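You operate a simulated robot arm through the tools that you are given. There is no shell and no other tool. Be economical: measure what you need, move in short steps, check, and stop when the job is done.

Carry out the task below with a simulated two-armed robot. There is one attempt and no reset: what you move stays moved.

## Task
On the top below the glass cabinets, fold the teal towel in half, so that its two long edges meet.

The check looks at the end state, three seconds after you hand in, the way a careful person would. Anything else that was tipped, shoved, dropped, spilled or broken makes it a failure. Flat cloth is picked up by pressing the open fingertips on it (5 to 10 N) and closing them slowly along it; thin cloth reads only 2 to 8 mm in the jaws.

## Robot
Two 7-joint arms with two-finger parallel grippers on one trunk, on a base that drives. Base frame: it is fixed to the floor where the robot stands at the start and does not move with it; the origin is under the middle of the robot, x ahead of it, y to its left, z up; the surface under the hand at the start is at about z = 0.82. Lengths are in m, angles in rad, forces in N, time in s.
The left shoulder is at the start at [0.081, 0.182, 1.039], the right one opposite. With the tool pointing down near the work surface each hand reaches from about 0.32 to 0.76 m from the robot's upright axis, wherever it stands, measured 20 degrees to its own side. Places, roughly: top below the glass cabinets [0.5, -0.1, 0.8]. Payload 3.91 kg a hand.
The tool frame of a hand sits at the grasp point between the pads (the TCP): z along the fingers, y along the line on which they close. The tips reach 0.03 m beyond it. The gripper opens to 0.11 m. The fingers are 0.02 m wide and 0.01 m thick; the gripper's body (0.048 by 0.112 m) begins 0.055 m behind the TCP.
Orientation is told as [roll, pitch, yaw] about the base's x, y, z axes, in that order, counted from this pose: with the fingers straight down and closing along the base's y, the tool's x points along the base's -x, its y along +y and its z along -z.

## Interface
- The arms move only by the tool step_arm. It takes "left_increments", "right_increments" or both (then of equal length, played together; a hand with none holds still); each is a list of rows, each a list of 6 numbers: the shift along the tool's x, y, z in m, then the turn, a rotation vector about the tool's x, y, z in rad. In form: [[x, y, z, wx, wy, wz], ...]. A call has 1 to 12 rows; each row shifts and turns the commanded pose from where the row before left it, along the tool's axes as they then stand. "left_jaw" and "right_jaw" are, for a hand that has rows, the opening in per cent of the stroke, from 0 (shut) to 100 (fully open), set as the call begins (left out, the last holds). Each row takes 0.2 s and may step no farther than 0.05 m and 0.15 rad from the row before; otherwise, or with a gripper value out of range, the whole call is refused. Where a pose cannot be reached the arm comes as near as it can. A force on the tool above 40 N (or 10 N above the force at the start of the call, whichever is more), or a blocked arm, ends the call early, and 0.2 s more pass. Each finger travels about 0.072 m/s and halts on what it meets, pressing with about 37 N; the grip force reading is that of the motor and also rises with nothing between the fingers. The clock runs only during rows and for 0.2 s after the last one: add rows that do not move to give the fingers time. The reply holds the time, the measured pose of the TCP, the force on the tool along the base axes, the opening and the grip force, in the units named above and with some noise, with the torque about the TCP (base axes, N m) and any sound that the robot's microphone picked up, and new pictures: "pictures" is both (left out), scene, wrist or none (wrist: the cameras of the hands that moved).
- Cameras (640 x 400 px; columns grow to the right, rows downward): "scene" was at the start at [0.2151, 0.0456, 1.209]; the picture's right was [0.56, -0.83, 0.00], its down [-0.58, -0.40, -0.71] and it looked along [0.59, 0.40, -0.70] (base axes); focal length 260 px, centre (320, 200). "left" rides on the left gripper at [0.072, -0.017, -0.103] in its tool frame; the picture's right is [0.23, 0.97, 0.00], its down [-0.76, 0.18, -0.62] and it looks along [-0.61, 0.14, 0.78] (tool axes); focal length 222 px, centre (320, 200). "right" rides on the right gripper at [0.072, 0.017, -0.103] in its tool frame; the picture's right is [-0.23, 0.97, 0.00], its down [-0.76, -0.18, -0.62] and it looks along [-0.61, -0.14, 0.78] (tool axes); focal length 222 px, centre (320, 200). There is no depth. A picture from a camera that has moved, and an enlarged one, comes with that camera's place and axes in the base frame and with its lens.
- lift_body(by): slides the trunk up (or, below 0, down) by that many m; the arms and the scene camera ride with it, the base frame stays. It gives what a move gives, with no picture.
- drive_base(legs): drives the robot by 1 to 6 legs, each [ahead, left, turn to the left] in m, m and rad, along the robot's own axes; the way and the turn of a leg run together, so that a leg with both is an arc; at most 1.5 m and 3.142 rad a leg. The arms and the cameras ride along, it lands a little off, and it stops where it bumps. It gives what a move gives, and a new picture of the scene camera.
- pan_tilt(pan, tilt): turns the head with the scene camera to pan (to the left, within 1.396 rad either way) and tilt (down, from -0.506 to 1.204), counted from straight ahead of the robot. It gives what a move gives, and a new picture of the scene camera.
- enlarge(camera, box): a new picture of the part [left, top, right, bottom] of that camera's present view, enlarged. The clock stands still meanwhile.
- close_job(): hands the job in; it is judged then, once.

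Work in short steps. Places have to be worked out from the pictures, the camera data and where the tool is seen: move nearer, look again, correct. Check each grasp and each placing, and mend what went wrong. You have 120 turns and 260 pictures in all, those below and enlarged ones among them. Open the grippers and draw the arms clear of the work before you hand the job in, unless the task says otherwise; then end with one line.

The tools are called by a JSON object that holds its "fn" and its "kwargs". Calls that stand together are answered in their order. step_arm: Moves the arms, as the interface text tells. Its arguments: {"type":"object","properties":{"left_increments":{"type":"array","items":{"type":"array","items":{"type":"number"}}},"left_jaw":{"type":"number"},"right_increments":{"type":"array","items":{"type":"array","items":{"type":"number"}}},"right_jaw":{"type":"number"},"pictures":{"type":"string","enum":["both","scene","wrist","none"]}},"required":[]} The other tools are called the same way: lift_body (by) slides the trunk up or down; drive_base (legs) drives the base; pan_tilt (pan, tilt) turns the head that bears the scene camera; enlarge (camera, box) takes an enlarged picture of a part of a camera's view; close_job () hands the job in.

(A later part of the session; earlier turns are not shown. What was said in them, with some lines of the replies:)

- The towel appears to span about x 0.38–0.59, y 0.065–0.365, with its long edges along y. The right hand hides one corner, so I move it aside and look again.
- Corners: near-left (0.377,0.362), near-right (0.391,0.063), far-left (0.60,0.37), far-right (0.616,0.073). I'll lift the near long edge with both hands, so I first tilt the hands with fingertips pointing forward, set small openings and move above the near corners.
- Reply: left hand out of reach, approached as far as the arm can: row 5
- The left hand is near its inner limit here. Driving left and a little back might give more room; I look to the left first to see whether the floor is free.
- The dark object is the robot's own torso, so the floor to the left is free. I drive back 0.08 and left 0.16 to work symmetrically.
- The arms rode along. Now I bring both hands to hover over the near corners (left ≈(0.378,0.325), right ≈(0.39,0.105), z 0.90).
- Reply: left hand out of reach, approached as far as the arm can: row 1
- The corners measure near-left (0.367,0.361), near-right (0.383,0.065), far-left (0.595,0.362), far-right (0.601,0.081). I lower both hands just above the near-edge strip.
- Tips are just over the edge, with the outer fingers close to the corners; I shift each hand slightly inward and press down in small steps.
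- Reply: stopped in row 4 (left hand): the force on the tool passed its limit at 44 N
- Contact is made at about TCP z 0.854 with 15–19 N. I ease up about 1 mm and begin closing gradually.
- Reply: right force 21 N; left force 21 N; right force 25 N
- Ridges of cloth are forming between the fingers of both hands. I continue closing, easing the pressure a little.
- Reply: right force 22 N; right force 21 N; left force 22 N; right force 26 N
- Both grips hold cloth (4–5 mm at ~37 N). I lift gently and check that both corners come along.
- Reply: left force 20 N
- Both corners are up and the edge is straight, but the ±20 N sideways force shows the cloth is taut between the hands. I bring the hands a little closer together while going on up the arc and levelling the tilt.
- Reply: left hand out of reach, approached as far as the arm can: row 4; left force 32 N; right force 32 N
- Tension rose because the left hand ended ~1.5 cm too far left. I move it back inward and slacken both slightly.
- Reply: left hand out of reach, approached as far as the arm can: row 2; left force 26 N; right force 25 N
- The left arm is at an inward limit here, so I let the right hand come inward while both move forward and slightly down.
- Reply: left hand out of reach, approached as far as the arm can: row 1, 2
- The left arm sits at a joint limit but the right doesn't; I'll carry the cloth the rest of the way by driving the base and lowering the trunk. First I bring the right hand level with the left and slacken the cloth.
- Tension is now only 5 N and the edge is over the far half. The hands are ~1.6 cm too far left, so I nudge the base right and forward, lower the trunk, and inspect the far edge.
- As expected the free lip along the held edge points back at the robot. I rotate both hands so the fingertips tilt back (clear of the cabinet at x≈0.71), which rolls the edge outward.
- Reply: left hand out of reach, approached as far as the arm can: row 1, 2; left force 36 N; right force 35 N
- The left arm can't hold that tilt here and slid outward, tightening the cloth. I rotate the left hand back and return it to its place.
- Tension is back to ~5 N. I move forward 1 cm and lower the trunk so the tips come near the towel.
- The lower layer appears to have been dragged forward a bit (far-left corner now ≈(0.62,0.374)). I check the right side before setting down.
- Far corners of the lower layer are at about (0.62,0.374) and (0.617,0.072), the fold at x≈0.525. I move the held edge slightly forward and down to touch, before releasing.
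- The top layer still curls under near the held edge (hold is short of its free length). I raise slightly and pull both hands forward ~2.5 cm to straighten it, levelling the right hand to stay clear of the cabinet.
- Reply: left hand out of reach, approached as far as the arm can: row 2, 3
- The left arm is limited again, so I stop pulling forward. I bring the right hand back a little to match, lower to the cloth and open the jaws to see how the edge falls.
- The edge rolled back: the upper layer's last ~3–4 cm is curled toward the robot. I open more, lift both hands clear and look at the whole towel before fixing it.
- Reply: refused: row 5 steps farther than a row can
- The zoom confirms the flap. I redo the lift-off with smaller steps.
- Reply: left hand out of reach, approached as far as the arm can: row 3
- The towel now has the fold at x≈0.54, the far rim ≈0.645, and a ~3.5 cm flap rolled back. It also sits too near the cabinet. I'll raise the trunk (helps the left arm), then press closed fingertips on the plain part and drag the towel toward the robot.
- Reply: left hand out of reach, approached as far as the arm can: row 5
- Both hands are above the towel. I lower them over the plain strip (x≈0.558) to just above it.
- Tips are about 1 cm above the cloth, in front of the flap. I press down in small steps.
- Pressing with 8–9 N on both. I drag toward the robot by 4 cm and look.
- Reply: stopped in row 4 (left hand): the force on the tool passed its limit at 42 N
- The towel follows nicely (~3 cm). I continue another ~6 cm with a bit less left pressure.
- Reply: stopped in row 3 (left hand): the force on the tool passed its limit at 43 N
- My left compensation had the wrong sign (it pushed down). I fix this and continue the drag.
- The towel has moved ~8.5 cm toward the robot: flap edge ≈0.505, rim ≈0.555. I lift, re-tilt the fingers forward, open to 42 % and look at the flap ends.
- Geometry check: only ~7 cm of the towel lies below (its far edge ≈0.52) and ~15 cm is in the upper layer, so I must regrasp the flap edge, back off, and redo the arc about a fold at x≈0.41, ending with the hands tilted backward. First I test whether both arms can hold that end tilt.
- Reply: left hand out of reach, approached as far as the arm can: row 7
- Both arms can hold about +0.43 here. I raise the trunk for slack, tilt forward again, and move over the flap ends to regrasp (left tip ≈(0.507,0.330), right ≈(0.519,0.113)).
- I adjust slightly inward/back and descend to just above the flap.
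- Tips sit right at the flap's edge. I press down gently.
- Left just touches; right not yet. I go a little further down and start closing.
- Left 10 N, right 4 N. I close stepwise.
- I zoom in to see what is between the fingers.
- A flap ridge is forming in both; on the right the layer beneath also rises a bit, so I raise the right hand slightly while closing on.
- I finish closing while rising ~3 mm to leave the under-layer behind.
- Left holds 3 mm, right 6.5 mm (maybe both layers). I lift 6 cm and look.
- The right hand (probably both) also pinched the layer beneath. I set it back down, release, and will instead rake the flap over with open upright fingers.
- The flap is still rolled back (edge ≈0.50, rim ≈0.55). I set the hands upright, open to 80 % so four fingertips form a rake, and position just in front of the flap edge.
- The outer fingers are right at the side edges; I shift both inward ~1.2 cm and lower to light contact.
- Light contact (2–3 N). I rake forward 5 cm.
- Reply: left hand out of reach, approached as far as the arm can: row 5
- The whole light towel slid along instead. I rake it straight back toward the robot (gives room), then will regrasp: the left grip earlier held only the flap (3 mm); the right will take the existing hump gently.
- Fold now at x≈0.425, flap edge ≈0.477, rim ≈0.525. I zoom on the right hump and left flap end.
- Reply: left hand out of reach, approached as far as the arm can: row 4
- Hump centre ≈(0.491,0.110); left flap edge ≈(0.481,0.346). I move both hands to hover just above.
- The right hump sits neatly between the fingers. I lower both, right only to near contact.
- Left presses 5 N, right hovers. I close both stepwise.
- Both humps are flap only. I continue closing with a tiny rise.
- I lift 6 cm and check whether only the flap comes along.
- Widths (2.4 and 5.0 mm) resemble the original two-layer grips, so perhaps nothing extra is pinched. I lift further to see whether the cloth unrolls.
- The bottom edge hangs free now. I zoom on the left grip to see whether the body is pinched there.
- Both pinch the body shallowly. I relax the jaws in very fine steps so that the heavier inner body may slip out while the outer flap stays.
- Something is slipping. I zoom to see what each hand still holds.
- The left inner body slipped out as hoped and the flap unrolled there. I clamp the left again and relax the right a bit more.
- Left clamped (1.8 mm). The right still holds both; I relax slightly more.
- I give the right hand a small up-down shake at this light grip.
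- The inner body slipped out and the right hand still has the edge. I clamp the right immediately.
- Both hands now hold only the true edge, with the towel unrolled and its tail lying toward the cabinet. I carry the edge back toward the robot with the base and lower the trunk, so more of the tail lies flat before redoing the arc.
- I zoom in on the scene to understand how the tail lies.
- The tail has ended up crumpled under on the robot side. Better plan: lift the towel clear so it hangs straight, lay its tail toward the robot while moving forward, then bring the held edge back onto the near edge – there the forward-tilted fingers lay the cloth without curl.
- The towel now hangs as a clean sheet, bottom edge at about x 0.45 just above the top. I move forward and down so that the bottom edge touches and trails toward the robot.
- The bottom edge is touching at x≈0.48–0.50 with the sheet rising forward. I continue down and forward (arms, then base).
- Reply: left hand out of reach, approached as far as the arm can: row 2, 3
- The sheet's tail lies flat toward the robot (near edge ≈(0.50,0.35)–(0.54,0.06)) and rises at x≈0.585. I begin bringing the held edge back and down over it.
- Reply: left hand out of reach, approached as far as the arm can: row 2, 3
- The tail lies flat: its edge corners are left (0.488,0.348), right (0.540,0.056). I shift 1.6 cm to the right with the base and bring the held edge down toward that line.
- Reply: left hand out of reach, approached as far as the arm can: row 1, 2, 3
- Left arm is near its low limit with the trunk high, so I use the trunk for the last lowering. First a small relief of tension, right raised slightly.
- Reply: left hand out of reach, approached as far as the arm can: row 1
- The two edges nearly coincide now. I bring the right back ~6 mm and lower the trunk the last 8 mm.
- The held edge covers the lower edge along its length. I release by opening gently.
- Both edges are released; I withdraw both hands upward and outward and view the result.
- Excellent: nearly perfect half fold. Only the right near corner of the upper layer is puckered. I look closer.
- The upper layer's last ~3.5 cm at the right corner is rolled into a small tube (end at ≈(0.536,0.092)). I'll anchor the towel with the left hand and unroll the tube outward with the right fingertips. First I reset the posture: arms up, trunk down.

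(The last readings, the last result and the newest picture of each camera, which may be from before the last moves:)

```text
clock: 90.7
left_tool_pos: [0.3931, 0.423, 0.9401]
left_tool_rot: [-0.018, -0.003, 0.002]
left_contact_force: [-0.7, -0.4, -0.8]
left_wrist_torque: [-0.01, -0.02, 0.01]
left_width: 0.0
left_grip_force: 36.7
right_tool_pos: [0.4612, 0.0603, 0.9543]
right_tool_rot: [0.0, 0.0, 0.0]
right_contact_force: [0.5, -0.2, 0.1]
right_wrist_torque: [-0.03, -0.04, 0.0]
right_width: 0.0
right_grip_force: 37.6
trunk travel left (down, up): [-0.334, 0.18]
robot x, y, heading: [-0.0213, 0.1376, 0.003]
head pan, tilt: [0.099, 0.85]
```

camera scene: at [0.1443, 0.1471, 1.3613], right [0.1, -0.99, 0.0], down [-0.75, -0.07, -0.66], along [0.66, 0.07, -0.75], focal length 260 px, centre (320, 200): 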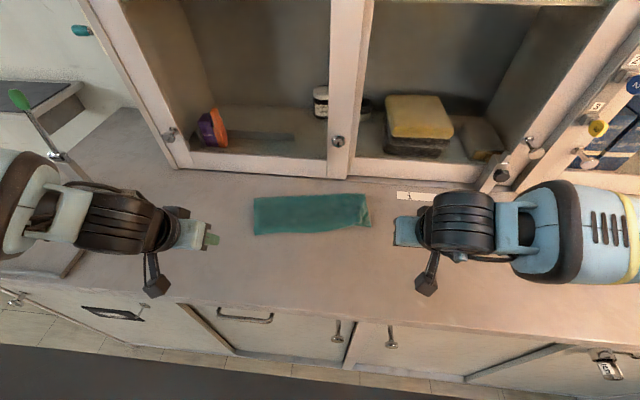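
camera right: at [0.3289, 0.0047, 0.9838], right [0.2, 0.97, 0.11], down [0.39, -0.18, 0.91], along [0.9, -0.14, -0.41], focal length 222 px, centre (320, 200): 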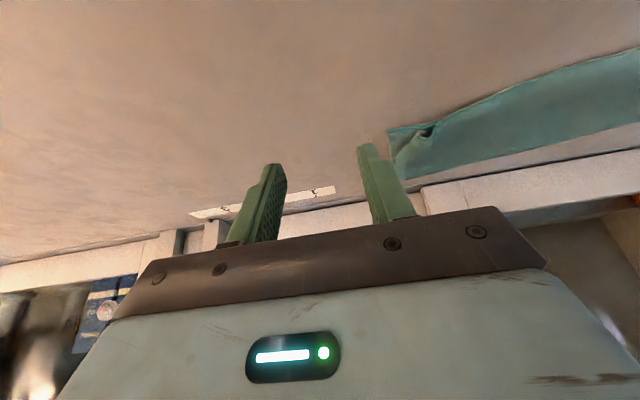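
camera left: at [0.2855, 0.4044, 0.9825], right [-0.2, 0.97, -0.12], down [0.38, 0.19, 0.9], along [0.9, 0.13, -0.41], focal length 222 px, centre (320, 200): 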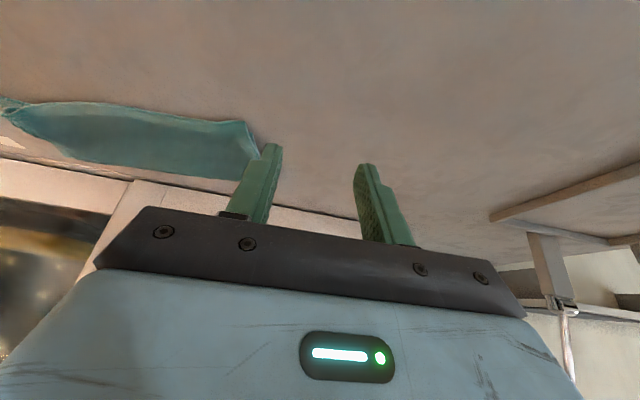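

I move the left over the towel's left half as anchor and the right above the tube.

{"fn": "step_arm", "kwargs": {"left_increments": [[-0.032, -0.026, 0.013, 0, 0, 0], [-0.032, -0.026, 0.013, 0, 0, 0], [-0.032, -0.026, 0.015, 0, 0, 0], [-0.032, -0.026, 0.016, 0, 0, 0], [-0.03, -0.026, 0.016, 0, 0, 0]], "right_increments": [[-0.018, 0.0076, 0.014, 0, 0, 0], [-0.018, 0.0076, 0.015, 0, 0, 0], [-0.018, 0.0076, 0.015, 0, 0, 0], [-0.018, 0.0076, 0.016, 0, 0, 0], [-0.018, 0.0076, 0.016, 0, 0, 0]], "pictures": "wrist"}}

```text
clock: 91.9
left_tool_pos: [0.5358, 0.3048, 0.8773]
left_tool_rot: [-0.017, -0.004, 0.004]
left_contact_force: [0.8, 0.4, 0.1]
left_wrist_torque: [0.0, 0.01, -0.01]
left_width: 0.0
left_grip_force: 37.0
left hand out of reach, approached as far as the arm can: row 5
right_tool_pos: [0.5517, 0.0975, 0.8775]
right_tool_rot: [-0.001, 0.0, -0.004]
right_contact_force: [0.1, -0.7, 0.4]
right_wrist_torque: [-0.02, -0.02, 0.02]
right_width: 0.0
right_grip_force: 37.3
trunk travel left (down, up): [-0.334, 0.18]
robot x, y, heading: [-0.0235, 0.1414, -0.001]
head pan, tilt: [0.099, 0.85]
camera right: at [0.479, 0.1136, 0.9809], right [0.23, 0.97, 0.0], down [0.76, -0.18, 0.62], along [0.61, -0.14, -0.78], focal length 222 px, centre (320, 200)
camera left: at [0.462, 0.2904, 0.9805], right [-0.23, 0.97, -0.02], down [0.76, 0.19, 0.62], along [0.61, 0.13, -0.78], focal length 222 px, centre (320, 200)
```

right: 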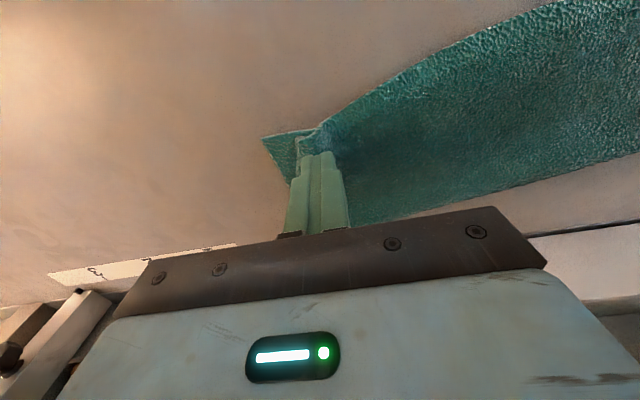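
left: 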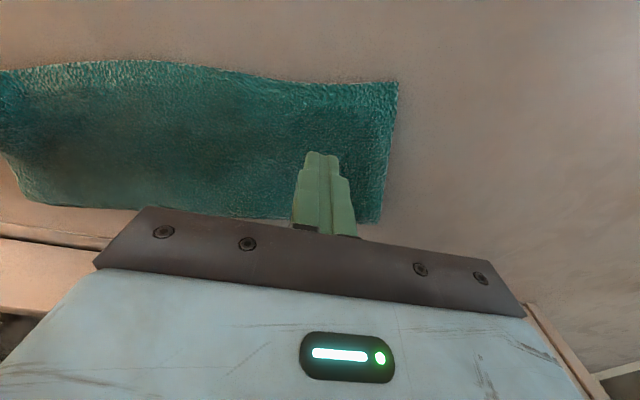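

Good placement. I press the left anchor down and lower the right in small steps.

{"fn": "step_arm", "kwargs": {"left_increments": [[0, 0, 0.007, 0, 0, 0], [0, 0, 0.007, 0, 0, 0], [0, 0, 0.006, 0, 0, 0], [0, 0, 0.002, 0, 0, 0], [0, 0, 0.0015, 0, 0, 0]], "right_increments": [[0, 0, 0.004, 0, 0, 0], [0, 0, 0.004, 0, 0, 0], [0, 0, 0.004, 0, 0, 0], [0, 0, 0.002, 0, 0, 0], [0, 0, 0.002, 0, 0, 0]], "pictures": "none"}}

{"fn": "enlarge", "kwargs": {"camera": "right", "box": [200, 70, 440, 220]}}

```text
clock: 93.1
left_tool_pos: [0.5362, 0.3048, 0.8548]
left_tool_rot: [-0.019, -0.005, 0.002]
left_contact_force: [-0.1, 1.1, 12.6]
left_wrist_torque: [0.07, 0.04, -0.02]
left_width: 0.0
left_grip_force: 36.8
right_tool_pos: [0.5502, 0.0977, 0.8618]
right_tool_rot: [0.0, -0.001, -0.001]
right_contact_force: [-0.5, -0.1, 0.6]
right_wrist_torque: [-0.03, -0.01, -0.03]
right_width: 0.0
right_grip_force: 37.0
trunk travel left (down, up): [-0.334, 0.18]
robot x, y, heading: [-0.0211, 0.1423, 0.001]
head pan, tilt: [0.099, 0.85]
```

```text
2.67 times, centred on (320, 145) of right
camera zoom: at [0.478, 0.1141, 0.9657], right [0.23, 0.97, 0.0], down [0.76, -0.18, 0.62], along [0.61, -0.14, -0.78], focal length 592 px, centre (320, 347)
```

zoom: 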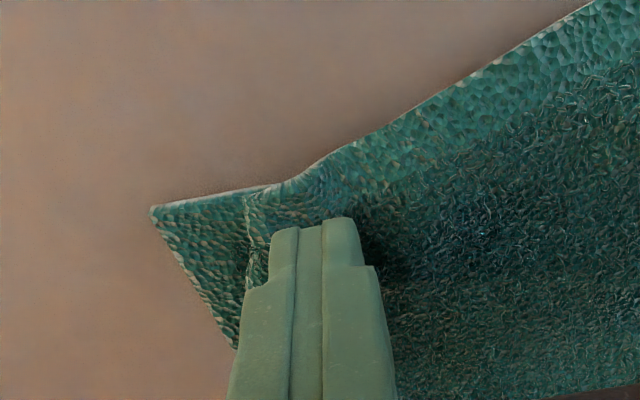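

Anchor 12.6 N. The roll is under the right tips; I press slightly and drag outward (−y) 4 cm.

{"fn": "step_arm", "kwargs": {"right_increments": [[0, 0, 0.002, 0, 0, 0], [0, -0.008, 0.001, 0, 0, 0], [0, -0.01, 0, 0, 0, 0], [0, -0.01, 0, 0, 0, 0], [0, -0.01, 0, 0, 0, 0]], "pictures": "none"}}

{"fn": "enlarge", "kwargs": {"camera": "right", "box": [200, 70, 440, 220]}}

```text
clock: 94.3
left_tool_pos: [0.5343, 0.3052, 0.8547]
left_tool_rot: [-0.017, -0.006, 0.002]
left_contact_force: [4.3, 0.4, 19.9]
left_wrist_torque: [0.02, -0.11, 0.0]
left_width: 0.0
left_grip_force: 36.8
right_tool_pos: [0.5507, 0.0589, 0.8575]
right_tool_rot: [-0.001, -0.001, -0.001]
right_contact_force: [-0.6, -0.8, -0.2]
right_wrist_torque: [-0.01, -0.01, -0.02]
right_width: 0.0002
right_grip_force: 36.9
trunk travel left (down, up): [-0.334, 0.18]
robot x, y, heading: [-0.0247, 0.14, 0.002]
head pan, tilt: [0.099, 0.85]
```

```text
2.67 times, centred on (320, 145) of right
camera zoom: at [0.4777, 0.0752, 0.9618], right [0.23, 0.97, 0.0], down [0.76, -0.18, 0.62], along [0.61, -0.14, -0.78], focal length 592 px, centre (320, 347)
```

zoom: 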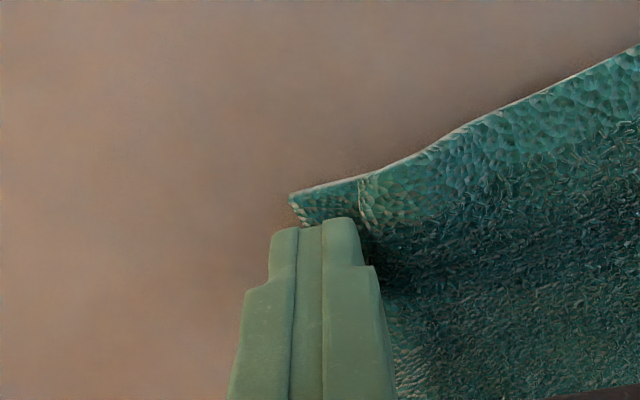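

Partly unrolled (gap 27→19 mm). I lift, return and repeat with a little more pressure.

{"fn": "step_arm", "kwargs": {"right_increments": [[0, 0, -0.02, 0, 0, 0], [0, 0.035, 0, 0, 0, 0], [0, 0, 0.015, 0, 0, 0], [0, 0, 0.004, 0, 0, 0], [0, 0, 0.002, 0, 0, 0], [0, 0, 0.001, 0, 0, 0]], "pictures": "none"}}

{"fn": "enlarge", "kwargs": {"camera": "right", "box": [200, 70, 440, 220]}}

```text
clock: 95.7
left_tool_pos: [0.5343, 0.3044, 0.8549]
left_tool_rot: [-0.018, -0.005, 0.003]
left_contact_force: [5.2, 0.0, 22.2]
left_wrist_torque: [0.06, -0.15, -0.02]
left_width: 0.0
left_grip_force: 36.4
right_tool_pos: [0.5503, 0.0955, 0.8573]
right_tool_rot: [0.0, -0.002, -0.002]
right_contact_force: [-0.6, 0.3, 4.4]
right_wrist_torque: [-0.07, 0.03, -0.01]
right_width: 0.0001
right_grip_force: 36.9
trunk travel left (down, up): [-0.334, 0.18]
robot x, y, heading: [-0.0198, 0.1381, -0.001]
head pan, tilt: [0.099, 0.85]
```

```text
2.67 times, centred on (320, 145) of right
camera zoom: at [0.478, 0.1107, 0.9607], right [0.23, 0.97, 0.0], down [0.76, -0.18, 0.62], along [0.61, -0.14, -0.78], focal length 592 px, centre (320, 347)
```

zoom: 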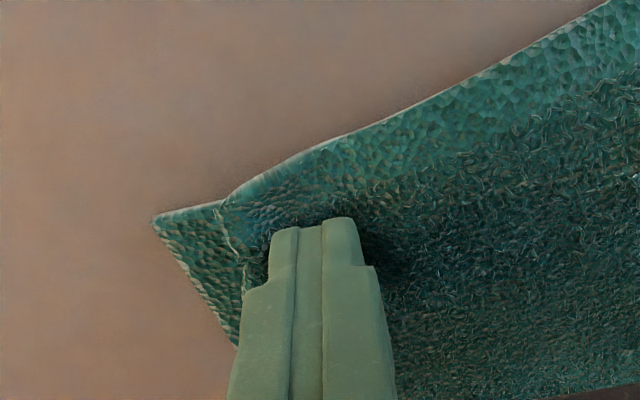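

Now 4.4 N on the cloth; drag outward 4 cm again.

{"fn": "step_arm", "kwargs": {"right_increments": [[0, -0.008, 0.0005, 0, 0, 0], [0, -0.008, 0.0005, 0, 0, 0], [0, -0.008, 0.0005, 0, 0, 0], [0, -0.008, 0, 0, 0, 0], [0, -0.008, 0, 0, 0, 0], [0, 0, -0.03, 0, 0, 0], [0, -0.02, -0.03, 0, 0, 0]], "pictures": "none"}}

{"fn": "enlarge", "kwargs": {"camera": "right", "box": [280, 40, 600, 240]}}

```text
clock: 97.3
left_tool_pos: [0.5349, 0.3044, 0.8542]
left_tool_rot: [-0.016, -0.003, 0.003]
left_contact_force: [-2.3, -3.1, 22.8]
left_wrist_torque: [-0.09, 0.05, 0.01]
left_width: 0.0001
left_grip_force: 37.0
right_tool_pos: [0.5506, 0.0316, 0.9151]
right_tool_rot: [-0.001, 0.001, -0.002]
right_contact_force: [0.4, -0.9, 0.6]
right_wrist_torque: [0.0, -0.01, -0.01]
right_width: 0.0
right_grip_force: 36.3
trunk travel left (down, up): [-0.334, 0.18]
robot x, y, heading: [-0.0242, 0.1401, -0.001]
head pan, tilt: [0.099, 0.85]
```

```text
2.00 times, centred on (440, 140) of right
camera zoom: at [0.4774, 0.0492, 1.0184], right [0.23, 0.97, 0.0], down [0.76, -0.18, 0.62], along [0.61, -0.14, -0.78], focal length 444 px, centre (80, 320)
```

zoom: 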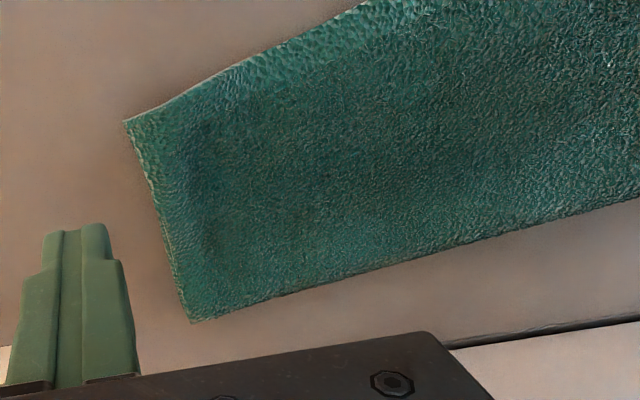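

The corner is fully unrolled and the edges meet. I lift the left anchor and withdraw both arms.

{"fn": "step_arm", "kwargs": {"left_increments": [[0, 0, -0.02, 0, 0, 0], [0, 0, -0.04, 0, 0, 0], [0.02, 0.03, -0.03, 0, 0, 0], [0.03, 0.035, 0, 0, 0, 0], [0.03, 0.035, 0, 0, 0, 0], [0.03, 0.03, 0, 0, 0, 0]], "right_increments": [[0, 0, -0.02, 0, 0, 0], [0, -0.02, -0.02, 0, 0, 0], [0.02, -0.03, 0, 0, 0, 0], [0.03, -0.035, 0, 0, 0, 0], [0.03, -0.035, 0, 0, 0, 0], [0.03, -0.035, 0, 0, 0, 0]], "left_jaw": 50, "right_jaw": 50, "pictures": "scene"}}

{"fn": "enlarge", "kwargs": {"camera": "scene", "box": [210, 140, 450, 290]}}

```text
clock: 98.7
left_tool_pos: [0.4232, 0.4365, 0.9414]
left_tool_rot: [-0.017, -0.002, 0.001]
left_contact_force: [-1.3, -0.1, -0.1]
left_wrist_torque: [0.01, -0.03, 0.03]
left_width: 0.0551
left_grip_force: 0.0
right_tool_pos: [0.4405, -0.1199, 0.9541]
right_tool_rot: [-0.002, 0.001, 0.0]
right_contact_force: [0.5, -0.6, 0.1]
right_wrist_torque: [-0.01, -0.02, 0.0]
right_width: 0.0549
right_grip_force: 0.0
trunk travel left (down, up): [-0.334, 0.18]
robot x, y, heading: [-0.0205, 0.1381, 0.004]
head pan, tilt: [0.099, 0.85]
camera scene: at [0.1921, 0.1468, 1.2378], right [0.1, -0.99, 0.0], down [-0.75, -0.07, -0.66], along [0.66, 0.07, -0.75], focal length 260 px, centre (320, 200)
```

scene: 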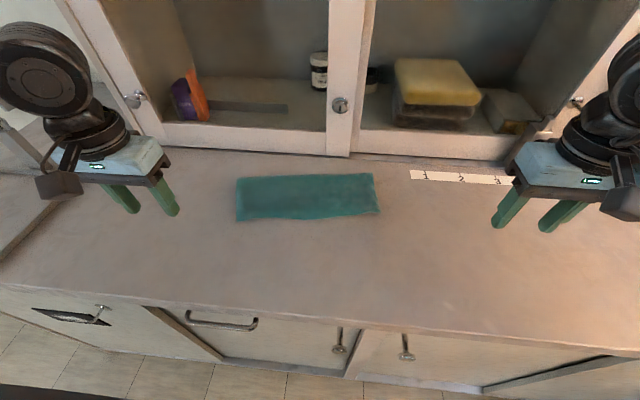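

```text
2.67 times, centred on (330, 215) of scene
camera zoom: at [0.1921, 0.1468, 1.2378], right [0.1, -0.99, 0.0], down [-0.75, -0.07, -0.66], along [0.66, 0.07, -0.75], focal length 693 px, centre (293, 160)
```

zoom: 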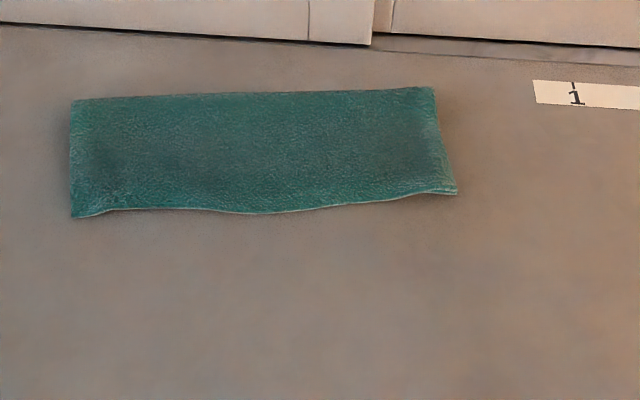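

The towel lies folded in half with its long edges and corners meeting, both hands are open and clear, and nothing else appears to have moved. I hand in.

{"fn": "close_job", "kwargs": {}}

```text
The job is handed in.
```

The teal towel is folded in half on the top below the glass cabinets, with its two long edges meeting at the side nearer the robot. It ended up several centimetres nearer the cabinets and a few degrees askew. Nothing else appears to have moved.
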